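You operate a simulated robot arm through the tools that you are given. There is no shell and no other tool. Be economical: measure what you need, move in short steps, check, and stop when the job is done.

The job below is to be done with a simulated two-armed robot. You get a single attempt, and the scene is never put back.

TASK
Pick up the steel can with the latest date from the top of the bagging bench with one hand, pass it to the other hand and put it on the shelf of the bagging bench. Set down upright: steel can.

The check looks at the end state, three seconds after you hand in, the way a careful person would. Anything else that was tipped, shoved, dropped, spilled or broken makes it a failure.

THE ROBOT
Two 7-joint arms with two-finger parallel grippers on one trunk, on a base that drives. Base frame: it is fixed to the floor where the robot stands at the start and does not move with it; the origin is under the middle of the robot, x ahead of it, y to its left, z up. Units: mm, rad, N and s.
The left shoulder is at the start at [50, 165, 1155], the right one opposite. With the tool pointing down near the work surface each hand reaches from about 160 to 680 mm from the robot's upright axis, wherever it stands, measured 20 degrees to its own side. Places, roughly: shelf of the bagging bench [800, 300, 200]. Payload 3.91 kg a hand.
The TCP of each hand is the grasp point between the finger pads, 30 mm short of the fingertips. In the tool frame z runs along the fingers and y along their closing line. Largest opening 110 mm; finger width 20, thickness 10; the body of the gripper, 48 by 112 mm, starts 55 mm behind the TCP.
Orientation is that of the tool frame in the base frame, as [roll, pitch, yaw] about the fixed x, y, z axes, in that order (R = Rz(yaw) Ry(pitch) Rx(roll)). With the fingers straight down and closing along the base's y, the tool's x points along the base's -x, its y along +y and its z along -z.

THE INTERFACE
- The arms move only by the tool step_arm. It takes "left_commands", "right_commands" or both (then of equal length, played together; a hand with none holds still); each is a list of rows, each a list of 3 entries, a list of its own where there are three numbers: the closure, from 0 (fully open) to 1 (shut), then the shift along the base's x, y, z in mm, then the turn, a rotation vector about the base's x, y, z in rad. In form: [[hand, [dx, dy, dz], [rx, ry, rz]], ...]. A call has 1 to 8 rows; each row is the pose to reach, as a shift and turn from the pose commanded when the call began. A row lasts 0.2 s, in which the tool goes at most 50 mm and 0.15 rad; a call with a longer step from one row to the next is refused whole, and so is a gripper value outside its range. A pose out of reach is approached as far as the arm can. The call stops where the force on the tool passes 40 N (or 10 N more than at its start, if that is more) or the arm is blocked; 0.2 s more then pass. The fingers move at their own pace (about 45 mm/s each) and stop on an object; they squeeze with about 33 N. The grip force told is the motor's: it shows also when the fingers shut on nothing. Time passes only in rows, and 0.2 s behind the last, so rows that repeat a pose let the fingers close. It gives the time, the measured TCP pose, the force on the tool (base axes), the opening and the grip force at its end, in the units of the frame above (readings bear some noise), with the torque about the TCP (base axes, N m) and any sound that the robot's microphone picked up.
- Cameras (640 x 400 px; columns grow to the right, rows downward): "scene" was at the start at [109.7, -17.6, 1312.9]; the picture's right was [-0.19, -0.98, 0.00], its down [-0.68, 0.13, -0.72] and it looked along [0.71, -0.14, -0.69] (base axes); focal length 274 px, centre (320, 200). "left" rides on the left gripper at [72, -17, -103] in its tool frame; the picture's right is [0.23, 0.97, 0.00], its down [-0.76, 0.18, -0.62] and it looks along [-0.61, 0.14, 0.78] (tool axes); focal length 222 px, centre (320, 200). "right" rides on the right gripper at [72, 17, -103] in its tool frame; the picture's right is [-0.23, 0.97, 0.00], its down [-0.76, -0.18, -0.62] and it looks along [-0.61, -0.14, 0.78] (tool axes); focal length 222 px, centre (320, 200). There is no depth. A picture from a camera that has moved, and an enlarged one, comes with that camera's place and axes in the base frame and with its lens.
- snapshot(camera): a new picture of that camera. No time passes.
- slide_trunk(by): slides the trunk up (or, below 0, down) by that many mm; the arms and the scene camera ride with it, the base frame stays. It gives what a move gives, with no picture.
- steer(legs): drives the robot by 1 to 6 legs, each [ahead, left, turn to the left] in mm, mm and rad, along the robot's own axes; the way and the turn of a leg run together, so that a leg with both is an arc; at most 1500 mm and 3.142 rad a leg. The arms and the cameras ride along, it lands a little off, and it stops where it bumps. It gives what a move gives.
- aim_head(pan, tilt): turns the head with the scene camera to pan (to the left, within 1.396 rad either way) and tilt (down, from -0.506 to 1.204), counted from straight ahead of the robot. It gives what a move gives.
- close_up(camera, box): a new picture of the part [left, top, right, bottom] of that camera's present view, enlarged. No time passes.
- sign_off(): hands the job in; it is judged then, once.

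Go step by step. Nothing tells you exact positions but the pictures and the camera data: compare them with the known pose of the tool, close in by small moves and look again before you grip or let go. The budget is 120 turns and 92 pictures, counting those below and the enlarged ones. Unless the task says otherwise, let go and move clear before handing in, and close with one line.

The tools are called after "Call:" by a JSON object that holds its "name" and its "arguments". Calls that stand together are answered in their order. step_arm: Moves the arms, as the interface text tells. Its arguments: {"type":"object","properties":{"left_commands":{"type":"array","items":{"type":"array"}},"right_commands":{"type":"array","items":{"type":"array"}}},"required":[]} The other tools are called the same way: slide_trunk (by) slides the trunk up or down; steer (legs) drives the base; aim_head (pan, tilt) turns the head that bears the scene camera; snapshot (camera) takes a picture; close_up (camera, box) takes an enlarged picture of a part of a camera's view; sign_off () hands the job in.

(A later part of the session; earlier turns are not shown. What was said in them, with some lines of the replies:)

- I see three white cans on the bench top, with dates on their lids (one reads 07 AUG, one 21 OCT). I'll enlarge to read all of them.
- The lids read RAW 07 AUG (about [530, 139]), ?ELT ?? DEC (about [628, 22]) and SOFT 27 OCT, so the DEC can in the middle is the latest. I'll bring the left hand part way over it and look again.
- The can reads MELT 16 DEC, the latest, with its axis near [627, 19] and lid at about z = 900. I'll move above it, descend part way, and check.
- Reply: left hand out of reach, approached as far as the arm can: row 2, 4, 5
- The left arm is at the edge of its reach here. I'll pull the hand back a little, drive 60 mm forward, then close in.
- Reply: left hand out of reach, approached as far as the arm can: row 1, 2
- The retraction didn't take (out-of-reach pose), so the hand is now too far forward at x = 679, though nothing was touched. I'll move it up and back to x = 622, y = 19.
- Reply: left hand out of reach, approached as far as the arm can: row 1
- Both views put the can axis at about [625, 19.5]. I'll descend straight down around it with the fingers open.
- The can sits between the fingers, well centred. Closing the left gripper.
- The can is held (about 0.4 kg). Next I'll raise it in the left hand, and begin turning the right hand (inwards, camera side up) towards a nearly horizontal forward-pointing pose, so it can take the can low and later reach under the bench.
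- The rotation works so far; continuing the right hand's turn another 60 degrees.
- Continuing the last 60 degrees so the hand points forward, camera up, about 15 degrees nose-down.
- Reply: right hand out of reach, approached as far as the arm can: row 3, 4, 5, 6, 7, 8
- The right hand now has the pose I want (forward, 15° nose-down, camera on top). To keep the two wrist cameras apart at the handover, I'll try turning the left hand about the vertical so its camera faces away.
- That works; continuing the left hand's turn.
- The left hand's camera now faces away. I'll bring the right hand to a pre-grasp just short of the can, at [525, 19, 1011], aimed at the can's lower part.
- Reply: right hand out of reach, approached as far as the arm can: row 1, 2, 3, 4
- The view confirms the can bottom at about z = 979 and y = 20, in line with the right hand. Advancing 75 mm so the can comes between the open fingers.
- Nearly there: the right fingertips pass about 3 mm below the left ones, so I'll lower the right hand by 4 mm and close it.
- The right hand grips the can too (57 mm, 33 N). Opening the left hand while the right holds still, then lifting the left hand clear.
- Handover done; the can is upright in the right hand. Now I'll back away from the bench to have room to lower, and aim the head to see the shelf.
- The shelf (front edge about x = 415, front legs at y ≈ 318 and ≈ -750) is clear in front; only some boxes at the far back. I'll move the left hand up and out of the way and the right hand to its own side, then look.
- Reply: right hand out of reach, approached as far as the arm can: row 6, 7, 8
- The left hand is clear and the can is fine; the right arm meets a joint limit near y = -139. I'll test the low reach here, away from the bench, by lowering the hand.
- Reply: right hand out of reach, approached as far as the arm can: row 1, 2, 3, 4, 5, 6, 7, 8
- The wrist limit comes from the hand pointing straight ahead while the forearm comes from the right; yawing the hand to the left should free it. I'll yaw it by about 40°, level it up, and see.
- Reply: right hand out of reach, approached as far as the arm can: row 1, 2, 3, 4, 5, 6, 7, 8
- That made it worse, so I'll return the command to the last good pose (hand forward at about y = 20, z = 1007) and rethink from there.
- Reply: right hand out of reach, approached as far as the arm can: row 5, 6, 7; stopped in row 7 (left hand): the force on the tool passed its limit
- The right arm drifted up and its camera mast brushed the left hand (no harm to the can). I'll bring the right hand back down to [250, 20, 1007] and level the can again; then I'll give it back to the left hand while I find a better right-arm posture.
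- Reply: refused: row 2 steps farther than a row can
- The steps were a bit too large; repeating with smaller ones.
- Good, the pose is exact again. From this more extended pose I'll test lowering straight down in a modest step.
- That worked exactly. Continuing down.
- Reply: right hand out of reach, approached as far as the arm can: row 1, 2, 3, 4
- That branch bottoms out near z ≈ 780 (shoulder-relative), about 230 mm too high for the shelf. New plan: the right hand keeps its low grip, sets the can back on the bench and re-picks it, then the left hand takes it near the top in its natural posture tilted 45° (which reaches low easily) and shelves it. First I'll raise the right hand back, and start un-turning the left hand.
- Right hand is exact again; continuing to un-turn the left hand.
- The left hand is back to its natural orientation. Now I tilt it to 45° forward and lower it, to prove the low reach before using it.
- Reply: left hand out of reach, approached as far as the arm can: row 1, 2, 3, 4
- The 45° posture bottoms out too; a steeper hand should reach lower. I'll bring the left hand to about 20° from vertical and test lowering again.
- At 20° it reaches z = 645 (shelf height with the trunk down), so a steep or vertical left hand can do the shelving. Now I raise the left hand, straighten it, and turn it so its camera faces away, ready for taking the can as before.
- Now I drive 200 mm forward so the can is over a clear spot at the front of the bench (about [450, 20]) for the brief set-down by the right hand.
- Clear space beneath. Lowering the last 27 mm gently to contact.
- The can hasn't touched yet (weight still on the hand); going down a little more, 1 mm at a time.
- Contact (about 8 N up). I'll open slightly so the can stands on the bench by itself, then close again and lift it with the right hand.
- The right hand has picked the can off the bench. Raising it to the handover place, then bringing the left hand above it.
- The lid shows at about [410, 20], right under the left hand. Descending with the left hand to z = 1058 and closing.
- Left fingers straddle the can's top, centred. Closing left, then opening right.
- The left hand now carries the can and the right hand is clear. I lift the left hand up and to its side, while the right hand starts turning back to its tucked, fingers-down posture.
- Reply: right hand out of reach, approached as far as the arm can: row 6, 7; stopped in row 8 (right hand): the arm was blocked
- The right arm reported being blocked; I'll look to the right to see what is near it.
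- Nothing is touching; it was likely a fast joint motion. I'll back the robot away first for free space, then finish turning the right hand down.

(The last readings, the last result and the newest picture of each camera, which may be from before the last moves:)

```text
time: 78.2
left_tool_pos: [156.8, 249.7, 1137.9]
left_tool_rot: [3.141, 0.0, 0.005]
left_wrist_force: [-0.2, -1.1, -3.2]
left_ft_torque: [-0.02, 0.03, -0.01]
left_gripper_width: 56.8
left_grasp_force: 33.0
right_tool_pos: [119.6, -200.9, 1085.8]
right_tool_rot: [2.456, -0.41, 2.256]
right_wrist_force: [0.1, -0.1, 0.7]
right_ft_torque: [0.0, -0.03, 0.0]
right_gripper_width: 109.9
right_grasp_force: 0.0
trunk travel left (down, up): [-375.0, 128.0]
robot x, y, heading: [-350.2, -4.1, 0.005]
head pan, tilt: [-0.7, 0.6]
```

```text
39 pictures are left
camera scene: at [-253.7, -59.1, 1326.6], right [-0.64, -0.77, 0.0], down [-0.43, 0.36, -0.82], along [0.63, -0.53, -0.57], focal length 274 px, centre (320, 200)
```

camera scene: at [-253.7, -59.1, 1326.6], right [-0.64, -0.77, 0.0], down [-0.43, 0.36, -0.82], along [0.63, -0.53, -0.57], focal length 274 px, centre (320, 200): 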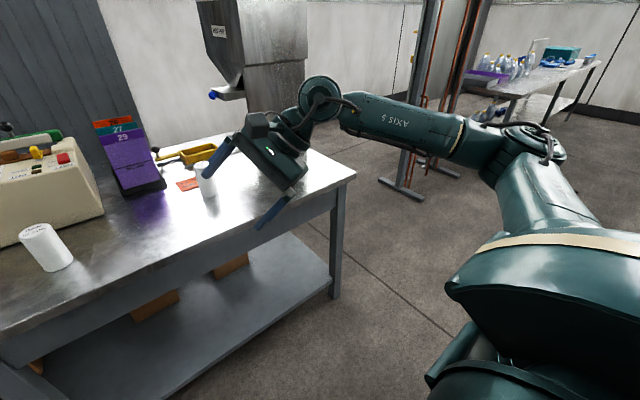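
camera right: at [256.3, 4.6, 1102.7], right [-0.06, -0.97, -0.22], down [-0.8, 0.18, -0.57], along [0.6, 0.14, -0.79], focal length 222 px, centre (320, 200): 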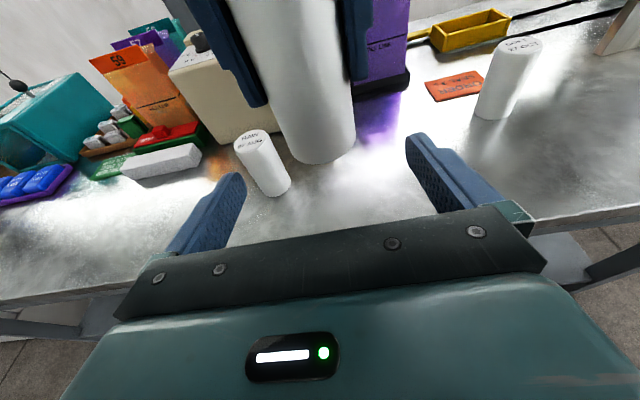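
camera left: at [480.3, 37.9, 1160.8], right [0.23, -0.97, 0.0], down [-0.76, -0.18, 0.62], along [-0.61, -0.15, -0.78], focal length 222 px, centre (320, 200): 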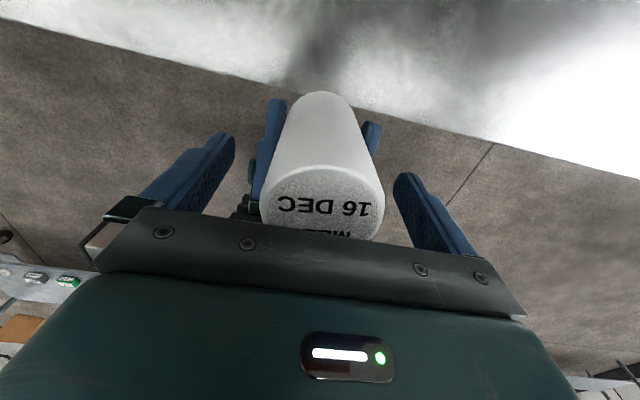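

Good. Finishing the turn and tucking the right hand close to the body.

Call:
{"name": "step_arm", "arguments": {"right_commands": [[0, [-20, -10, 0], [-0.0797, 0, 0.1038]], [0, [-45, -20, 0], [-0.1594, 0, 0.2076]], [0, [-70, -30, 0], [-0.2391, 0, 0.3114]], [0, [-95, -40, 0], [-0.3188, 0, 0.4152]], [0, [-120, -50, 0], [-0.3985, 0, 0.519]], [0, [-145, -60, 0], [-0.4782, 0, 0.6228]], [0, [-170, -70, 0], [-0.5579, 0, 0.7266]], [0, [-195, -80, 0], [-0.6, 0, 0.78]]]}}

Call:
{"name": "aim_head", "arguments": {"pan": 0.1, "tilt": 0.7}}

Call:
{"name": "snapshot", "arguments": {"camera": "scene"}}

```text
time: 80.0
left_tool_pos: [156.9, 250.3, 1139.0]
left_tool_rot: [3.139, 0.0, 0.007]
left_wrist_force: [0.7, 0.2, -2.9]
left_ft_torque: [0.01, 0.0, 0.01]
left_gripper_width: 57.1
left_grasp_force: 32.8
right_tool_pos: [-74.1, -281.5, 1084.8]
right_tool_rot: [2.969, -0.094, 2.928]
right_wrist_force: [0.3, -0.3, -0.4]
right_ft_torque: [-0.06, 0.01, 0.02]
right_gripper_width: 110.1
right_grasp_force: 0.0
trunk travel left (down, up): [-375.0, 128.0]
robot x, y, heading: [-350.9, -1.0, 0.002]
head pan, tilt: [-0.7, 0.6]
```

```text
time: 81.1
left_tool_pos: [155.7, 250.6, 1137.8]
left_tool_rot: [3.139, 0.001, 0.006]
left_wrist_force: [-0.2, 0.3, -2.5]
left_ft_torque: [0.03, 0.01, 0.04]
left_gripper_width: 57.1
left_grasp_force: 33.2
right_tool_pos: [-74.4, -281.2, 1086.1]
right_tool_rot: [2.966, -0.096, 2.923]
right_wrist_force: [-0.1, 0.6, 0.1]
right_ft_torque: [0.02, 0.0, 0.02]
right_gripper_width: 109.7
right_grasp_force: 0.1
trunk travel left (down, up): [-375.0, 128.0]
robot x, y, heading: [-349.3, -2.8, 0.005]
head pan, tilt: [0.099, 0.7]
```

```text
38 pictures are left
camera scene: at [-237.1, 6.4, 1318.0], right [0.1, -0.99, 0.0], down [-0.64, -0.07, -0.76], along [0.76, 0.08, -0.64], focal length 274 px, centre (320, 200)
```

scene: 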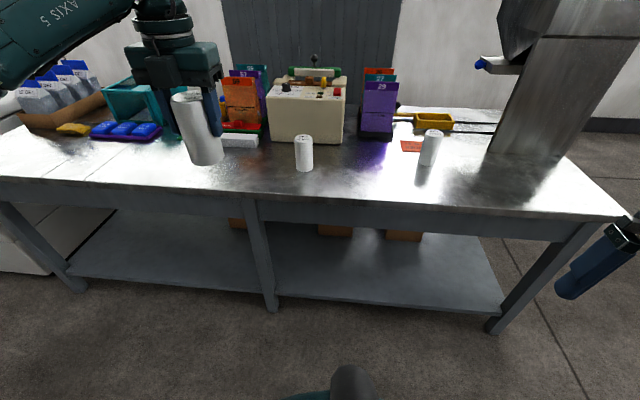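

The shelf's front area is clear between the middle leg (y ≈ 320) and the right leg. First I turn the left hand back to its natural yaw while holding the can.

Call:
{"name": "step_arm", "arguments": {"left_commands": [[1, [0, 0, 0], [0, 0, -0.13]], [1, [0, 0, 0], [0, 0, -0.26]], [1, [0, 0, 0], [0, 0, -0.39]], [1, [0, 0, 0], [0, 0, -0.52]], [1, [0, 0, 0], [0, 0, -0.65]], [1, [0, 0, 0], [0, 0, -0.78]], [1, [0, 0, 0], [0, 0, -0.91]], [1, [0, 0, 0], [0, 0, -1.048]]]}}

Call:
{"name": "step_arm", "arguments": {"left_commands": [[1, [0, 0, 0], [0, 0, -0.13]], [1, [0, 0, 0], [0, 0, -0.26]], [1, [0, 0, 0], [0, 0, -0.39]], [1, [0, 0, 0], [0, 0, -0.52]], [1, [0, 0, 0], [0, 0, -0.65]], [1, [0, 0, 0], [0, 0, -0.78]], [1, [0, 0, 0], [0, 0, -0.91]], [1, [0, 0, 0], [0, 0, -1.048]]]}}

Call:
{"name": "step_arm", "arguments": {"left_commands": [[1, [0, 0, 0], [0, 0, -0.13]], [1, [0, 0, 0], [0, 0, -0.26]], [1, [0, 0, 0], [0, 0, -0.39]], [1, [0, 0, 0], [0, 0, -0.52]], [1, [0, 0, 0], [0, 0, -0.65]], [1, [0, 0, 0], [0, 0, -0.78]], [1, [0, 0, 0], [0, 0, -0.91]], [1, [0, 0, 0], [0, 0, -1.048]]]}}

Call:
{"name": "steer", "arguments": {"legs": [[0, -300, 0]]}}

```text
time: 82.9
left_tool_pos: [157.3, 251.4, 1138.6]
left_tool_rot: [3.14, 0.0, -1.045]
left_wrist_force: [0.2, 0.5, -3.2]
left_ft_torque: [0.03, 0.01, -0.02]
left_gripper_width: 56.9
left_grasp_force: 33.2
right_tool_pos: [-74.6, -282.1, 1085.5]
right_tool_rot: [2.965, -0.096, 2.925]
right_wrist_force: [0.1, 0.4, 1.1]
right_ft_torque: [-0.01, -0.01, 0.01]
right_gripper_width: 110.0
right_grasp_force: 0.1
trunk travel left (down, up): [-375.0, 128.0]
robot x, y, heading: [-351.7, -2.4, 0.005]
head pan, tilt: [0.099, 0.7]
```

```text
time: 84.7
left_tool_pos: [156.5, 251.3, 1138.0]
left_tool_rot: [3.14, 0.0, -2.094]
left_wrist_force: [-0.5, -0.9, -1.9]
left_ft_torque: [0.03, -0.01, 0.0]
left_gripper_width: 57.1
left_grasp_force: 33.2
right_tool_pos: [-74.7, -282.3, 1085.1]
right_tool_rot: [2.967, -0.096, 2.924]
right_wrist_force: [0.5, -0.2, -0.3]
right_ft_torque: [0.05, 0.02, 0.01]
right_gripper_width: 109.9
right_grasp_force: 0.1
trunk travel left (down, up): [-375.0, 128.0]
robot x, y, heading: [-346.9, -0.8, 0.008]
head pan, tilt: [0.099, 0.7]
```

```text
time: 86.5
left_tool_pos: [155.7, 250.6, 1138.5]
left_tool_rot: [3.14, -0.001, -3.141]
left_wrist_force: [0.4, -0.3, -3.6]
left_ft_torque: [0.01, -0.05, -0.01]
left_gripper_width: 57.0
left_grasp_force: 32.8
right_tool_pos: [-74.8, -282.4, 1086.2]
right_tool_rot: [2.967, -0.095, 2.926]
right_wrist_force: [-0.2, 0.2, -0.2]
right_ft_torque: [-0.01, -0.03, 0.02]
right_gripper_width: 109.8
right_grasp_force: 0.1
trunk travel left (down, up): [-375.0, 128.0]
robot x, y, heading: [-351.3, 2.1, 0.008]
head pan, tilt: [0.099, 0.7]
```

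```text
time: 88.6
left_tool_pos: [156.8, -47.9, 1138.1]
left_tool_rot: [3.141, -0.001, -3.135]
left_wrist_force: [-0.1, -1.0, -3.1]
left_ft_torque: [0.01, -0.01, -0.05]
left_gripper_width: 57.2
left_grasp_force: 33.1
right_tool_pos: [-71.8, -579.2, 1084.2]
right_tool_rot: [2.968, -0.096, 2.927]
right_wrist_force: [0.4, 0.1, -0.6]
right_ft_torque: [0.03, -0.03, -0.03]
right_gripper_width: 110.0
right_grasp_force: 0.1
trunk travel left (down, up): [-375.0, 128.0]
robot x, y, heading: [-347.6, -299.9, 0.009]
head pan, tilt: [0.099, 0.7]
```

Now I lower the left hand, then the trunk, still in front of the bench.

Call:
{"name": "step_arm", "arguments": {"left_commands": [[1, [0, 0, -48], [0, 0, 0]], [1, [0, 0, -96], [0, 0, 0]], [1, [0, 0, -144], [0, 0, 0]], [1, [0, 0, -192], [0, 0, 0]], [1, [0, 0, -240], [0, 0, 0]], [1, [0, 0, -288], [0, 0, 0]], [1, [0, 0, -336], [0, 0, 0]], [1, [0, 0, -384], [0, 0, 0]]]}}

Call:
{"name": "slide_trunk", "arguments": {"by": -374}}

Call:
{"name": "snapshot", "arguments": {"camera": "scene"}}

Call:
{"name": "snapshot", "arguments": {"camera": "left"}}

```text
time: 90.4
left_tool_pos: [156.3, -45.5, 753.6]
left_tool_rot: [3.14, -0.002, -3.136]
left_wrist_force: [-0.1, 0.0, -3.1]
left_ft_torque: [0.02, 0.0, -0.03]
left_gripper_width: 57.1
left_grasp_force: 33.1
right_tool_pos: [-70.0, -578.9, 1085.7]
right_tool_rot: [2.97, -0.096, 2.925]
right_wrist_force: [0.1, 0.0, 1.3]
right_ft_torque: [-0.04, 0.0, 0.04]
right_gripper_width: 110.0
right_grasp_force: 0.1
trunk travel left (down, up): [-375.0, 128.0]
robot x, y, heading: [-350.1, -299.3, 0.009]
head pan, tilt: [0.099, 0.7]
```

```text
time: 94.0
left_tool_pos: [155.0, -45.9, 380.0]
left_tool_rot: [3.14, 0.0, -3.138]
left_wrist_force: [-0.2, 0.2, -2.6]
left_ft_torque: [0.03, -0.03, -0.01]
left_gripper_width: 57.0
left_grasp_force: 33.2
right_tool_pos: [-71.0, -579.4, 711.7]
right_tool_rot: [2.965, -0.096, 2.925]
right_wrist_force: [0.6, -0.7, 0.3]
right_ft_torque: [-0.01, 0.0, 0.01]
right_gripper_width: 110.0
right_grasp_force: 0.0
trunk travel left (down, up): [-1.0, 502.0]
robot x, y, heading: [-348.2, -302.3, 0.006]
head pan, tilt: [0.099, 0.7]
```

```text
37 pictures are left
camera scene: at [-235.4, -291.8, 944.1], right [0.11, -0.99, 0.0], down [-0.64, -0.07, -0.76], along [0.76, 0.08, -0.64], focal length 274 px, centre (320, 200)
```

scene: 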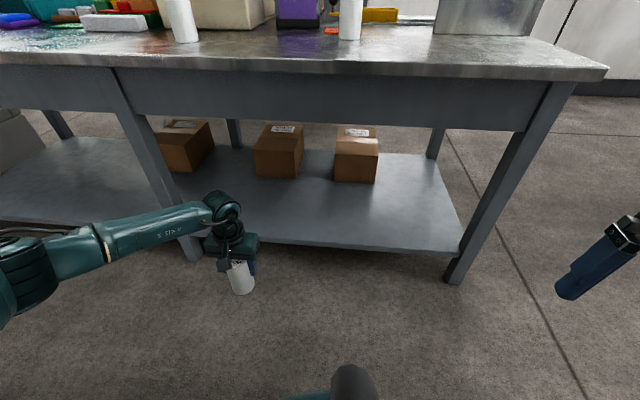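

```text
36 pictures are left
camera left: at [84.8, -63.9, 484.1], right [-0.23, 0.97, 0.0], down [0.76, 0.18, 0.62], along [0.61, 0.15, -0.78], focal length 222 px, centre (320, 200)
```

left: 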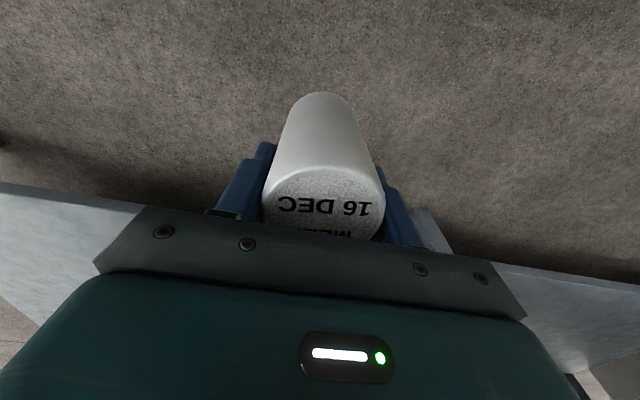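

Can is held upright in front of the bench; the shelf edge is near x ≈ 400–425, boxes begin at x ≈ 770. I'll extend the arm a bit and lower so the can enters about 35 mm above the shelf, then check before driving in.

Call:
{"name": "step_arm", "arguments": {"left_commands": [[1, [15, 0, -20], [0, 0, 0]], [1, [30, 0, -40], [0, 0, 0]], [1, [45, 0, -60], [0, 0, 0]], [1, [45, 0, -60], [0, 0, 0]]]}}

Call:
{"name": "steer", "arguments": {"legs": [[130, 0, 0]]}}

Call:
{"name": "snapshot", "arguments": {"camera": "scene"}}

Call:
{"name": "snapshot", "arguments": {"camera": "left"}}

```text
time: 95.0
left_tool_pos: [201.2, -46.9, 320.0]
left_tool_rot: [3.14, 0.0, -3.136]
left_wrist_force: [-0.7, -0.1, -3.7]
left_ft_torque: [0.03, 0.01, 0.01]
left_gripper_width: 57.5
left_grasp_force: 33.3
right_tool_pos: [-72.5, -579.3, 711.6]
right_tool_rot: [2.967, -0.095, 2.926]
right_wrist_force: [-0.4, 0.1, -0.5]
right_ft_torque: [0.0, -0.01, -0.02]
right_gripper_width: 109.9
right_grasp_force: 0.1
trunk travel left (down, up): [-1.0, 502.0]
robot x, y, heading: [-351.3, -300.0, 0.011]
head pan, tilt: [0.099, 0.7]
```

```text
time: 96.3
left_tool_pos: [328.3, -45.2, 320.3]
left_tool_rot: [3.139, -0.001, -3.136]
left_wrist_force: [0.2, 0.3, -2.3]
left_ft_torque: [-0.05, -0.03, -0.01]
left_gripper_width: 57.0
left_grasp_force: 32.9
right_tool_pos: [56.2, -578.2, 712.2]
right_tool_rot: [2.966, -0.095, 2.926]
right_wrist_force: [-0.7, -0.1, 0.5]
right_ft_torque: [0.02, 0.0, -0.01]
right_gripper_width: 110.1
right_grasp_force: 0.0
trunk travel left (down, up): [-1.0, 502.0]
robot x, y, heading: [-219.6, -297.2, 0.006]
head pan, tilt: [0.099, 0.7]
```

```text
35 pictures are left
camera scene: at [-107.7, -290.7, 944.0], right [0.11, -0.99, 0.0], down [-0.64, -0.07, -0.76], along [0.76, 0.08, -0.64], focal length 274 px, centre (320, 200)
```

scene: 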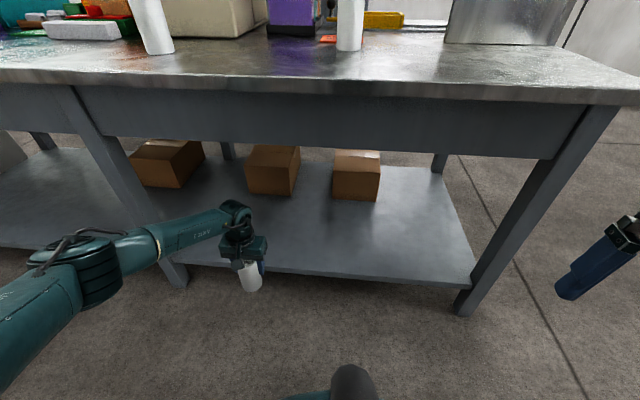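

```text
34 pictures are left
camera left: at [257.1, -63.1, 424.2], right [-0.23, 0.97, 0.0], down [0.76, 0.18, 0.62], along [0.61, 0.15, -0.78], focal length 222 px, centre (320, 200)
```

left: 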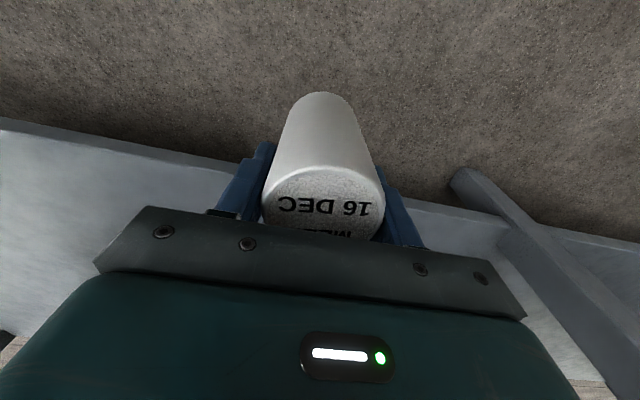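

The can (bottom ≈ 242) clears the shelf edge at x ≈ 405, and the forearm stays below the apron and right of the middle leg. Driving in 100 mm, then checking.

Call:
{"name": "steer", "arguments": {"legs": [[110, 0, 0]]}}

Call:
{"name": "snapshot", "arguments": {"camera": "scene"}}

Call:
{"name": "snapshot", "arguments": {"camera": "left"}}

```text
time: 97.5
left_tool_pos: [437.5, -44.7, 320.3]
left_tool_rot: [3.139, -0.001, -3.135]
left_wrist_force: [0.5, 0.5, -3.4]
left_ft_torque: [-0.04, -0.02, 0.01]
left_gripper_width: 57.0
left_grasp_force: 33.4
right_tool_pos: [164.7, -576.9, 710.8]
right_tool_rot: [2.967, -0.095, 2.927]
right_wrist_force: [-0.1, -0.3, 1.0]
right_ft_torque: [-0.02, 0.03, -0.03]
right_gripper_width: 110.0
right_grasp_force: 0.0
trunk travel left (down, up): [-1.0, 502.0]
robot x, y, heading: [-114.9, -297.0, 0.009]
head pan, tilt: [0.099, 0.7]
```

```text
33 pictures are left
camera scene: at [1.0, -289.8, 944.0], right [0.11, -0.99, 0.0], down [-0.64, -0.07, -0.76], along [0.76, 0.08, -0.64], focal length 274 px, centre (320, 200)
```

scene: 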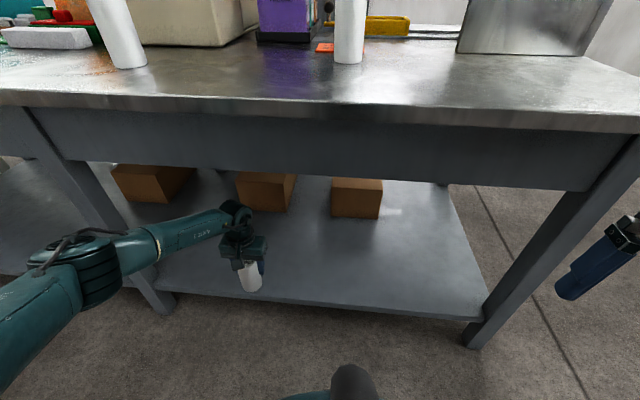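

```text
32 pictures are left
camera left: at [365.7, -62.1, 424.2], right [-0.23, 0.97, 0.0], down [0.76, 0.18, 0.62], along [0.61, 0.15, -0.78], focal length 222 px, centre (320, 200)
```

left: 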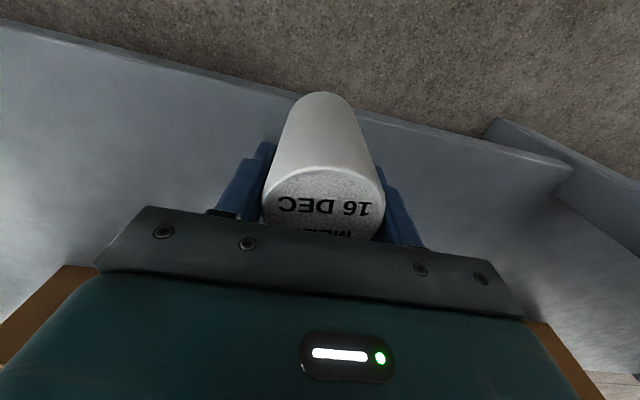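

Clear on all sides. Driving in another 100 mm.

Call:
{"name": "steer", "arguments": {"legs": [[100, 0, 0]]}}

Call:
{"name": "snapshot", "arguments": {"camera": "scene"}}

Call:
{"name": "snapshot", "arguments": {"camera": "left"}}

```text
time: 98.6
left_tool_pos: [537.4, -43.9, 320.2]
left_tool_rot: [3.14, -0.002, -3.136]
left_wrist_force: [-0.2, 0.1, -2.9]
left_ft_torque: [-0.05, -0.01, 0.02]
left_gripper_width: 57.1
left_grasp_force: 33.2
right_tool_pos: [265.0, -577.6, 711.5]
right_tool_rot: [2.968, -0.095, 2.929]
right_wrist_force: [0.2, 0.6, 0.5]
right_ft_torque: [0.02, 0.03, 0.0]
right_gripper_width: 110.0
right_grasp_force: 0.0
trunk travel left (down, up): [-1.0, 502.0]
robot x, y, heading: [-10.2, -298.9, 0.009]
head pan, tilt: [0.099, 0.7]
```

```text
31 pictures are left
camera scene: at [101.2, -289.0, 944.0], right [0.11, -0.99, 0.0], down [-0.64, -0.07, -0.76], along [0.76, 0.08, -0.64], focal length 274 px, centre (320, 200)
```

scene: 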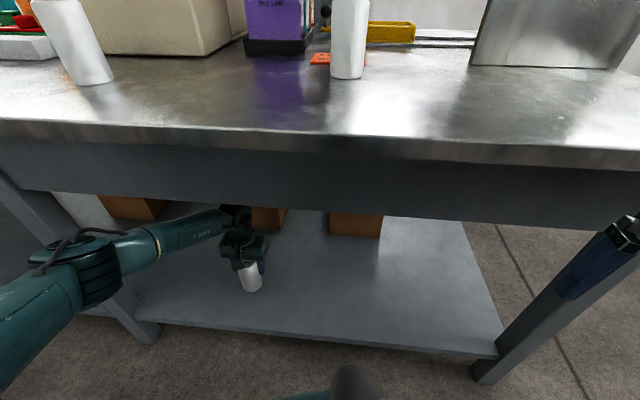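

```text
30 pictures are left
camera left: at [465.8, -61.3, 424.1], right [-0.23, 0.97, 0.0], down [0.76, 0.18, 0.62], along [0.61, 0.15, -0.78], focal length 222 px, centre (320, 200)
```

left: 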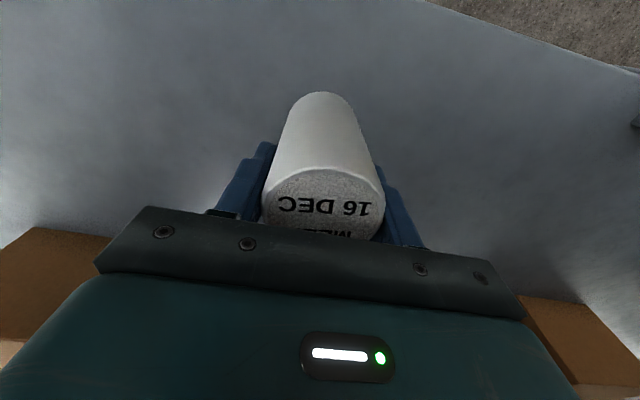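

The can is now about 120 mm inside the shelf edge with free space around. Lowering to near contact, then gently.

Call:
{"name": "step_arm", "arguments": {"left_commands": [[1, [0, 0, -12], [0, 0, 0]], [1, [0, 0, -24], [0, 0, 0]], [1, [0, 0, -32], [0, 0, 0]], [1, [0, 0, -36], [0, 0, 0]], [1, [0, 0, -36], [0, 0, 0]]]}}

Call:
{"name": "step_arm", "arguments": {"left_commands": [[1, [0, 0, -1.5], [0, 0, 0]], [1, [0, 0, -3], [0, 0, 0]], [1, [0, 0, -4.5], [0, 0, 0]], [1, [0, 0, -6], [0, 0, 0]]]}}

```text
time: 99.8
left_tool_pos: [538.2, -43.9, 283.8]
left_tool_rot: [3.141, -0.002, -3.136]
left_wrist_force: [0.1, 0.5, -2.4]
left_ft_torque: [0.01, -0.02, 0.01]
left_gripper_width: 57.1
left_grasp_force: 32.8
right_tool_pos: [265.7, -576.2, 712.5]
right_tool_rot: [2.967, -0.096, 2.93]
right_wrist_force: [0.4, -0.1, 0.3]
right_ft_torque: [0.02, -0.03, 0.03]
right_gripper_width: 109.9
right_grasp_force: 0.0
trunk travel left (down, up): [-1.0, 502.0]
robot x, y, heading: [-13.9, -295.4, 0.01]
head pan, tilt: [0.099, 0.7]
```

```text
time: 100.8
left_tool_pos: [537.0, -42.4, 277.5]
left_tool_rot: [3.139, -0.001, -3.137]
left_wrist_force: [-0.1, -0.2, -2.6]
left_ft_torque: [0.0, -0.01, -0.01]
left_gripper_width: 57.2
left_grasp_force: 32.9
right_tool_pos: [265.6, -576.3, 712.3]
right_tool_rot: [2.968, -0.096, 2.928]
right_wrist_force: [0.0, 0.1, 0.1]
right_ft_torque: [-0.01, -0.01, -0.03]
right_gripper_width: 110.0
right_grasp_force: 0.0
trunk travel left (down, up): [-1.0, 502.0]
robot x, y, heading: [-12.5, -299.8, 0.011]
head pan, tilt: [0.099, 0.7]
```

Call:
{"name": "step_arm", "arguments": {"left_commands": [[1, [0, 0, -1], [0, 0, 0]], [1, [0, 0, -2], [0, 0, 0]], [1, [0, 0, -3], [0, 0, 0]], [1, [0, 0, -4], [0, 0, 0]]]}}

Call:
{"name": "close_up", "arguments": {"camera": "scene", "box": [200, 200, 300, 320]}}

```text
time: 101.8
left_tool_pos: [537.2, -43.6, 274.1]
left_tool_rot: [3.14, 0.0, -3.136]
left_wrist_force: [-0.3, -0.3, -2.5]
left_ft_torque: [0.04, 0.02, -0.02]
left_gripper_width: 57.0
left_grasp_force: 33.0
right_tool_pos: [264.5, -576.6, 712.0]
right_tool_rot: [2.968, -0.097, 2.929]
right_wrist_force: [-0.2, -0.1, 0.5]
right_ft_torque: [0.0, 0.01, -0.03]
right_gripper_width: 109.8
right_grasp_force: 0.1
trunk travel left (down, up): [-1.0, 502.0]
robot x, y, heading: [-8.7, -302.5, 0.008]
head pan, tilt: [0.099, 0.7]
```

```text
3.33 times, centred on (250, 260) of scene
camera zoom: at [101.2, -289.0, 944.0], right [0.11, -0.99, 0.0], down [-0.64, -0.07, -0.76], along [0.76, 0.08, -0.64], focal length 912 px, centre (553, 0)
```

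zoom: 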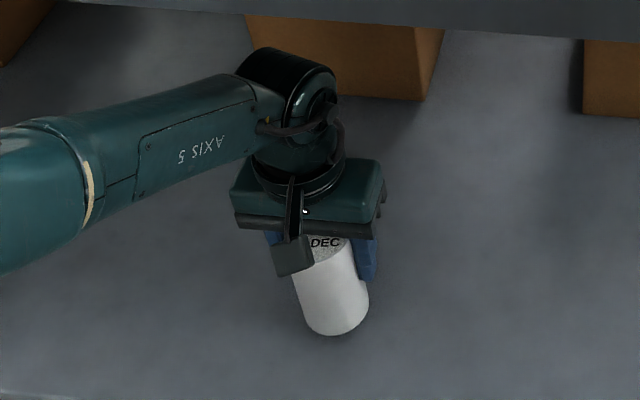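

Still no contact; the shelf is slightly lower than 200. Continuing gently.

Call:
{"name": "step_arm", "arguments": {"left_commands": [[1, [0, 0, -1.5], [0, 0, 0]], [1, [0, 0, -3], [0, 0, 0]], [1, [0, 0, -4.5], [0, 0, 0]], [1, [0, 0, -6], [0, 0, 0]]]}}

Call:
{"name": "snapshot", "arguments": {"camera": "left"}}

```text
time: 102.8
left_tool_pos: [537.2, -42.8, 267.3]
left_tool_rot: [3.14, -0.003, -3.137]
left_wrist_force: [-0.3, 1.0, -2.3]
left_ft_torque: [-0.02, -0.02, -0.01]
left_gripper_width: 57.2
left_grasp_force: 32.8
right_tool_pos: [264.7, -576.2, 711.4]
right_tool_rot: [2.966, -0.097, 2.931]
right_wrist_force: [0.4, 0.5, -0.3]
right_ft_torque: [-0.03, 0.01, 0.01]
right_gripper_width: 109.8
right_grasp_force: 0.0
trunk travel left (down, up): [-1.0, 502.0]
robot x, y, heading: [-14.4, -299.2, 0.007]
head pan, tilt: [0.099, 0.7]
```

```text
28 pictures are left
camera left: at [465.7, -61.4, 371.9], right [-0.23, 0.97, 0.0], down [0.76, 0.18, 0.62], along [0.61, 0.15, -0.78], focal length 222 px, centre (320, 200)
```

left: 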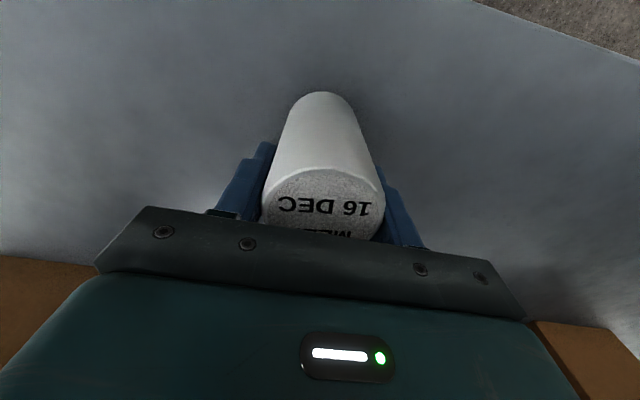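

Call:
{"name": "step_arm", "arguments": {"left_commands": [[1, [0, 0, -1.5], [0, 0, 0]], [1, [0, 0, -3], [0, 0, 0]], [1, [0, 0, -4.5], [0, 0, 0]], [1, [0, 0, -6], [0, 0, 0]], [1, [0, 0, -7.5], [0, 0, 0]], [1, [0, 0, -9], [0, 0, 0]]]}}

```text
time: 104.2
left_tool_pos: [535.6, -42.4, 259.8]
left_tool_rot: [3.139, 0.002, -3.136]
left_wrist_force: [-1.0, 0.9, -2.7]
left_ft_torque: [-0.01, 0.01, 0.0]
left_gripper_width: 57.1
left_grasp_force: 33.0
right_tool_pos: [264.2, -576.9, 711.6]
right_tool_rot: [2.965, -0.098, 2.93]
right_wrist_force: [0.3, -0.6, -1.2]
right_ft_torque: [0.0, 0.02, -0.01]
right_gripper_width: 110.0
right_grasp_force: 0.1
trunk travel left (down, up): [-1.0, 502.0]
robot x, y, heading: [-9.7, -297.8, 0.012]
head pan, tilt: [0.099, 0.7]
```

Still free (no upward force), no sign of joint limits. I'll check the gap visually while lowering further.

Call:
{"name": "step_arm", "arguments": {"left_commands": [[1, [0, 0, -1.5], [0, 0, 0]], [1, [0, 0, -3], [0, 0, 0]], [1, [0, 0, -4.5], [0, 0, 0]], [1, [0, 0, -6], [0, 0, 0]], [1, [0, 0, -7.5], [0, 0, 0]], [1, [0, 0, -9], [0, 0, 0]]]}}

Call:
{"name": "close_up", "arguments": {"camera": "left", "box": [260, 60, 400, 148]}}

Call:
{"name": "close_up", "arguments": {"camera": "scene", "box": [220, 250, 290, 320]}}

```text
time: 105.6
left_tool_pos: [539.6, -42.9, 254.3]
left_tool_rot: [3.139, 0.008, -3.135]
left_wrist_force: [0.1, -1.9, 27.5]
left_ft_torque: [-0.35, 0.17, 0.05]
left_gripper_width: 56.8
left_grasp_force: 32.9
right_tool_pos: [264.5, -577.6, 711.5]
right_tool_rot: [2.964, -0.094, 2.927]
right_wrist_force: [-1.3, 0.3, 0.3]
right_ft_torque: [0.0, -0.02, 0.04]
right_gripper_width: 110.0
right_grasp_force: 0.1
trunk travel left (down, up): [-1.0, 502.0]
robot x, y, heading: [-9.6, -293.7, 0.006]
head pan, tilt: [0.099, 0.7]
```

```text
4.55 times, centred on (330, 104) of left
camera zoom: at [467.4, -61.9, 357.1], right [-0.23, 0.97, 0.0], down [0.76, 0.18, 0.63], along [0.61, 0.15, -0.78], focal length 1010 px, centre (274, 636)
```

zoom: 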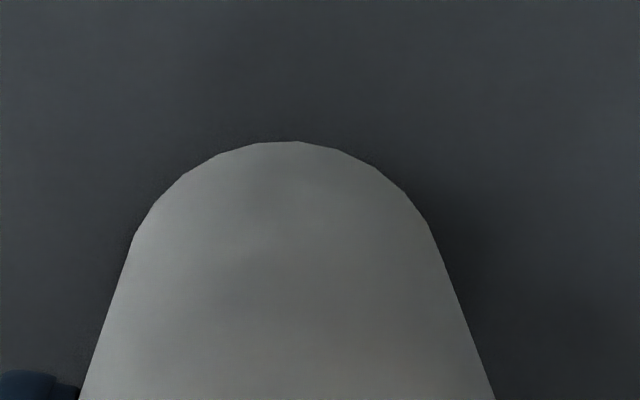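

```text
5.71 times, centred on (255, 285) of scene
camera zoom: at [99.5, -289.8, 944.4], right [0.11, -0.99, 0.0], down [-0.64, -0.07, -0.77], along [0.76, 0.08, -0.64], focal length 1564 px, centre (691, -286)
```

zoom: 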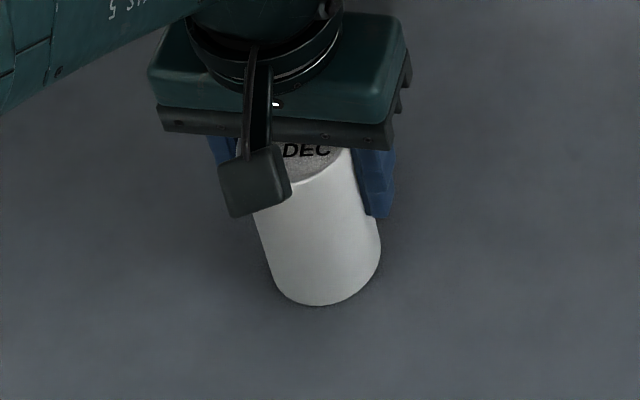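

Contact with the shelf (about 30 N push at z ≈ 254). Easing up 3 mm to relieve the push.

Call:
{"name": "step_arm", "arguments": {"left_commands": [[1, [0, 0, 1.5], [0, 0, 0]], [1, [0, 0, 3], [0, 0, 0]], [1, [0, 0, 3], [0, 0, 0]]]}}

```text
time: 106.4
left_tool_pos: [538.1, -43.7, 253.8]
left_tool_rot: [3.14, 0.001, -3.136]
left_wrist_force: [4.9, -1.8, 10.2]
left_ft_torque: [-0.24, -0.62, 0.02]
left_gripper_width: 56.9
left_grasp_force: 33.0
right_tool_pos: [264.8, -576.5, 711.5]
right_tool_rot: [2.967, -0.094, 2.93]
right_wrist_force: [-1.0, 1.1, -0.3]
right_ft_torque: [-0.01, 0.0, 0.04]
right_gripper_width: 110.2
right_grasp_force: 0.0
trunk travel left (down, up): [-1.0, 502.0]
robot x, y, heading: [-9.5, -292.0, 0.003]
head pan, tilt: [0.099, 0.7]
```

Light contact now. Opening the fingers slowly so the can settles.

Call:
{"name": "step_arm", "arguments": {"left_commands": [[0.45, [0, 0, 0.5], [0, 0, 0]], [0.4, [0, 0, 0.5], [0, 0, 0]], [0.3, [0, 0, 0.5], [0, 0, 0]], [0.2, [0, 0, 0.5], [0, 0, 0]], [0, [0, 0, 0.5], [0, 0, 0]], [0, [0, 0, 0.5], [0, 0, 0]]]}}

Call:
{"name": "snapshot", "arguments": {"camera": "left"}}

Call:
{"name": "close_up", "arguments": {"camera": "scene", "box": [200, 200, 300, 320]}}

```text
time: 107.8
left_tool_pos: [537.4, -43.0, 254.3]
left_tool_rot: [3.139, 0.002, -3.135]
left_wrist_force: [-0.1, -0.3, -0.3]
left_ft_torque: [0.03, -0.03, 0.02]
left_gripper_width: 110.0
left_grasp_force: 0.1
right_tool_pos: [265.8, -576.0, 711.6]
right_tool_rot: [2.967, -0.097, 2.93]
right_wrist_force: [-0.6, 0.2, 0.7]
right_ft_torque: [0.0, 0.02, 0.02]
right_gripper_width: 109.9
right_grasp_force: 0.0
trunk travel left (down, up): [-1.0, 502.0]
robot x, y, heading: [-12.7, -298.0, 0.005]
head pan, tilt: [0.099, 0.7]
```

```text
25 pictures are left
camera left: at [465.8, -61.3, 357.7], right [-0.23, 0.97, 0.0], down [0.76, 0.18, 0.62], along [0.61, 0.15, -0.78], focal length 222 px, centre (320, 200)
```

left: 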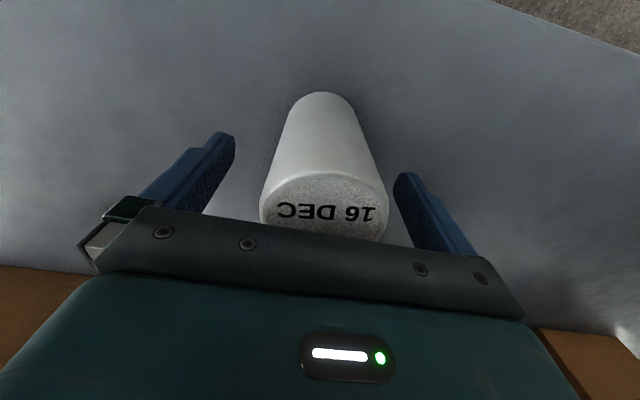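

```text
3.33 times, centred on (250, 260) of scene
camera zoom: at [101.1, -289.1, 944.1], right [0.11, -0.99, 0.0], down [-0.64, -0.07, -0.76], along [0.76, 0.08, -0.64], focal length 912 px, centre (553, 0)
```

zoom: 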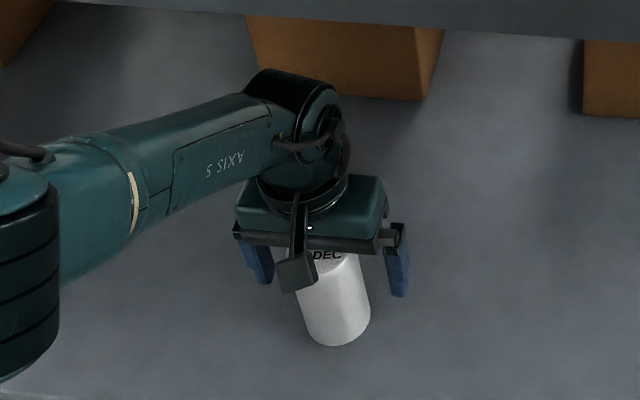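

The can stands free and upright. Raising the hand straight up above the lid.

Call:
{"name": "step_arm", "arguments": {"left_commands": [[0, [0, 0, 15], [0, 0, 0]], [0, [0, 0, 35], [0, 0, 0]], [0, [0, 0, 55], [0, 0, 0]], [0, [0, 0, 75], [0, 0, 0]], [0, [0, 0, 80], [0, 0, 0]]]}}

Call:
{"name": "snapshot", "arguments": {"camera": "left"}}

Call:
{"name": "snapshot", "arguments": {"camera": "scene"}}

```text
time: 109.0
left_tool_pos: [536.9, -42.8, 334.5]
left_tool_rot: [3.139, -0.001, -3.135]
left_wrist_force: [-1.1, -0.4, 0.0]
left_ft_torque: [-0.01, 0.0, 0.02]
left_gripper_width: 110.0
left_grasp_force: 0.1
right_tool_pos: [264.3, -576.6, 710.7]
right_tool_rot: [2.966, -0.096, 2.93]
right_wrist_force: [-0.1, 0.4, 0.2]
right_ft_torque: [0.01, -0.02, 0.01]
right_gripper_width: 110.1
right_grasp_force: 0.0
trunk travel left (down, up): [-1.0, 502.0]
robot x, y, heading: [-9.6, -297.9, 0.008]
head pan, tilt: [0.099, 0.7]
```

```text
23 pictures are left
camera left: at [465.7, -61.6, 437.7], right [-0.23, 0.97, 0.0], down [0.76, 0.18, 0.62], along [0.61, 0.15, -0.78], focal length 222 px, centre (320, 200)
```

left: 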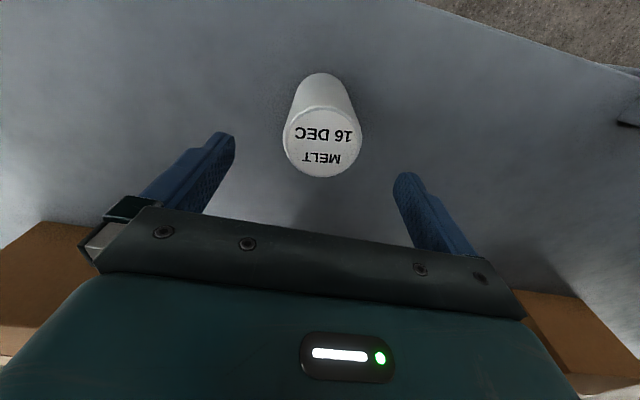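

```text
22 pictures are left
camera scene: at [101.1, -289.1, 944.0], right [0.11, -0.99, 0.0], down [-0.64, -0.07, -0.76], along [0.76, 0.08, -0.64], focal length 274 px, centre (320, 200)
```

scene: 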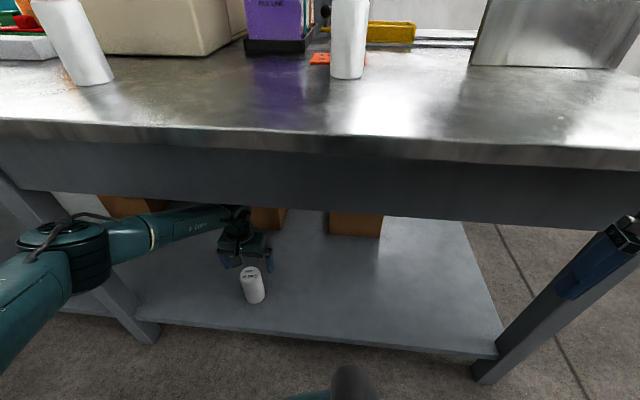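

The can stands upright on the shelf and the hand is above it. I'll back straight out and take a final look.

Call:
{"name": "steer", "arguments": {"legs": [[-330, 0, 0]]}}

Call:
{"name": "snapshot", "arguments": {"camera": "scene"}}

```text
time: 111.2
left_tool_pos: [204.3, -44.5, 334.4]
left_tool_rot: [3.141, 0.001, -3.131]
left_wrist_force: [0.5, -0.1, 0.0]
left_ft_torque: [0.0, 0.01, 0.0]
left_gripper_width: 110.0
left_grasp_force: 0.1
right_tool_pos: [-67.3, -578.8, 711.7]
right_tool_rot: [2.966, -0.097, 2.93]
right_wrist_force: [0.7, -0.3, 0.0]
right_ft_torque: [-0.01, 0.01, 0.0]
right_gripper_width: 110.0
right_grasp_force: 0.1
trunk travel left (down, up): [-1.0, 502.0]
robot x, y, heading: [-345.5, -301.3, 0.014]
head pan, tilt: [0.099, 0.7]
```

```text
21 pictures are left
camera scene: at [-230.5, -291.9, 944.0], right [0.11, -0.99, 0.0], down [-0.64, -0.07, -0.76], along [0.76, 0.08, -0.64], focal length 274 px, centre (320, 200)
```

scene: 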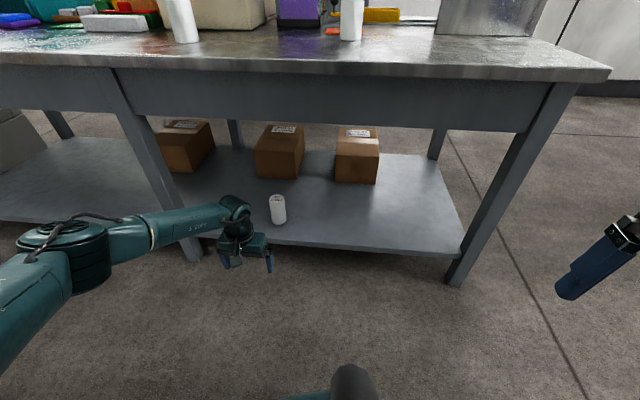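

The can stands upright on the shelf, both hands are empty and clear, and the other two cans are still standing on the bench. Handing in.

Call:
{"name": "sign_off", "arguments": {}}

```text
The job is handed in.
```

The MELT 16 DEC can, the latest date of the three, now stands upright on the shelf of the bagging bench; in the last picture nothing else looked moved or tipped. The left hand first lifted it and passed it to the right, but that arm could not reach down to the shelf. The right hand then set it back on the bench, picked it up again and passed it to the left, which shelved it.
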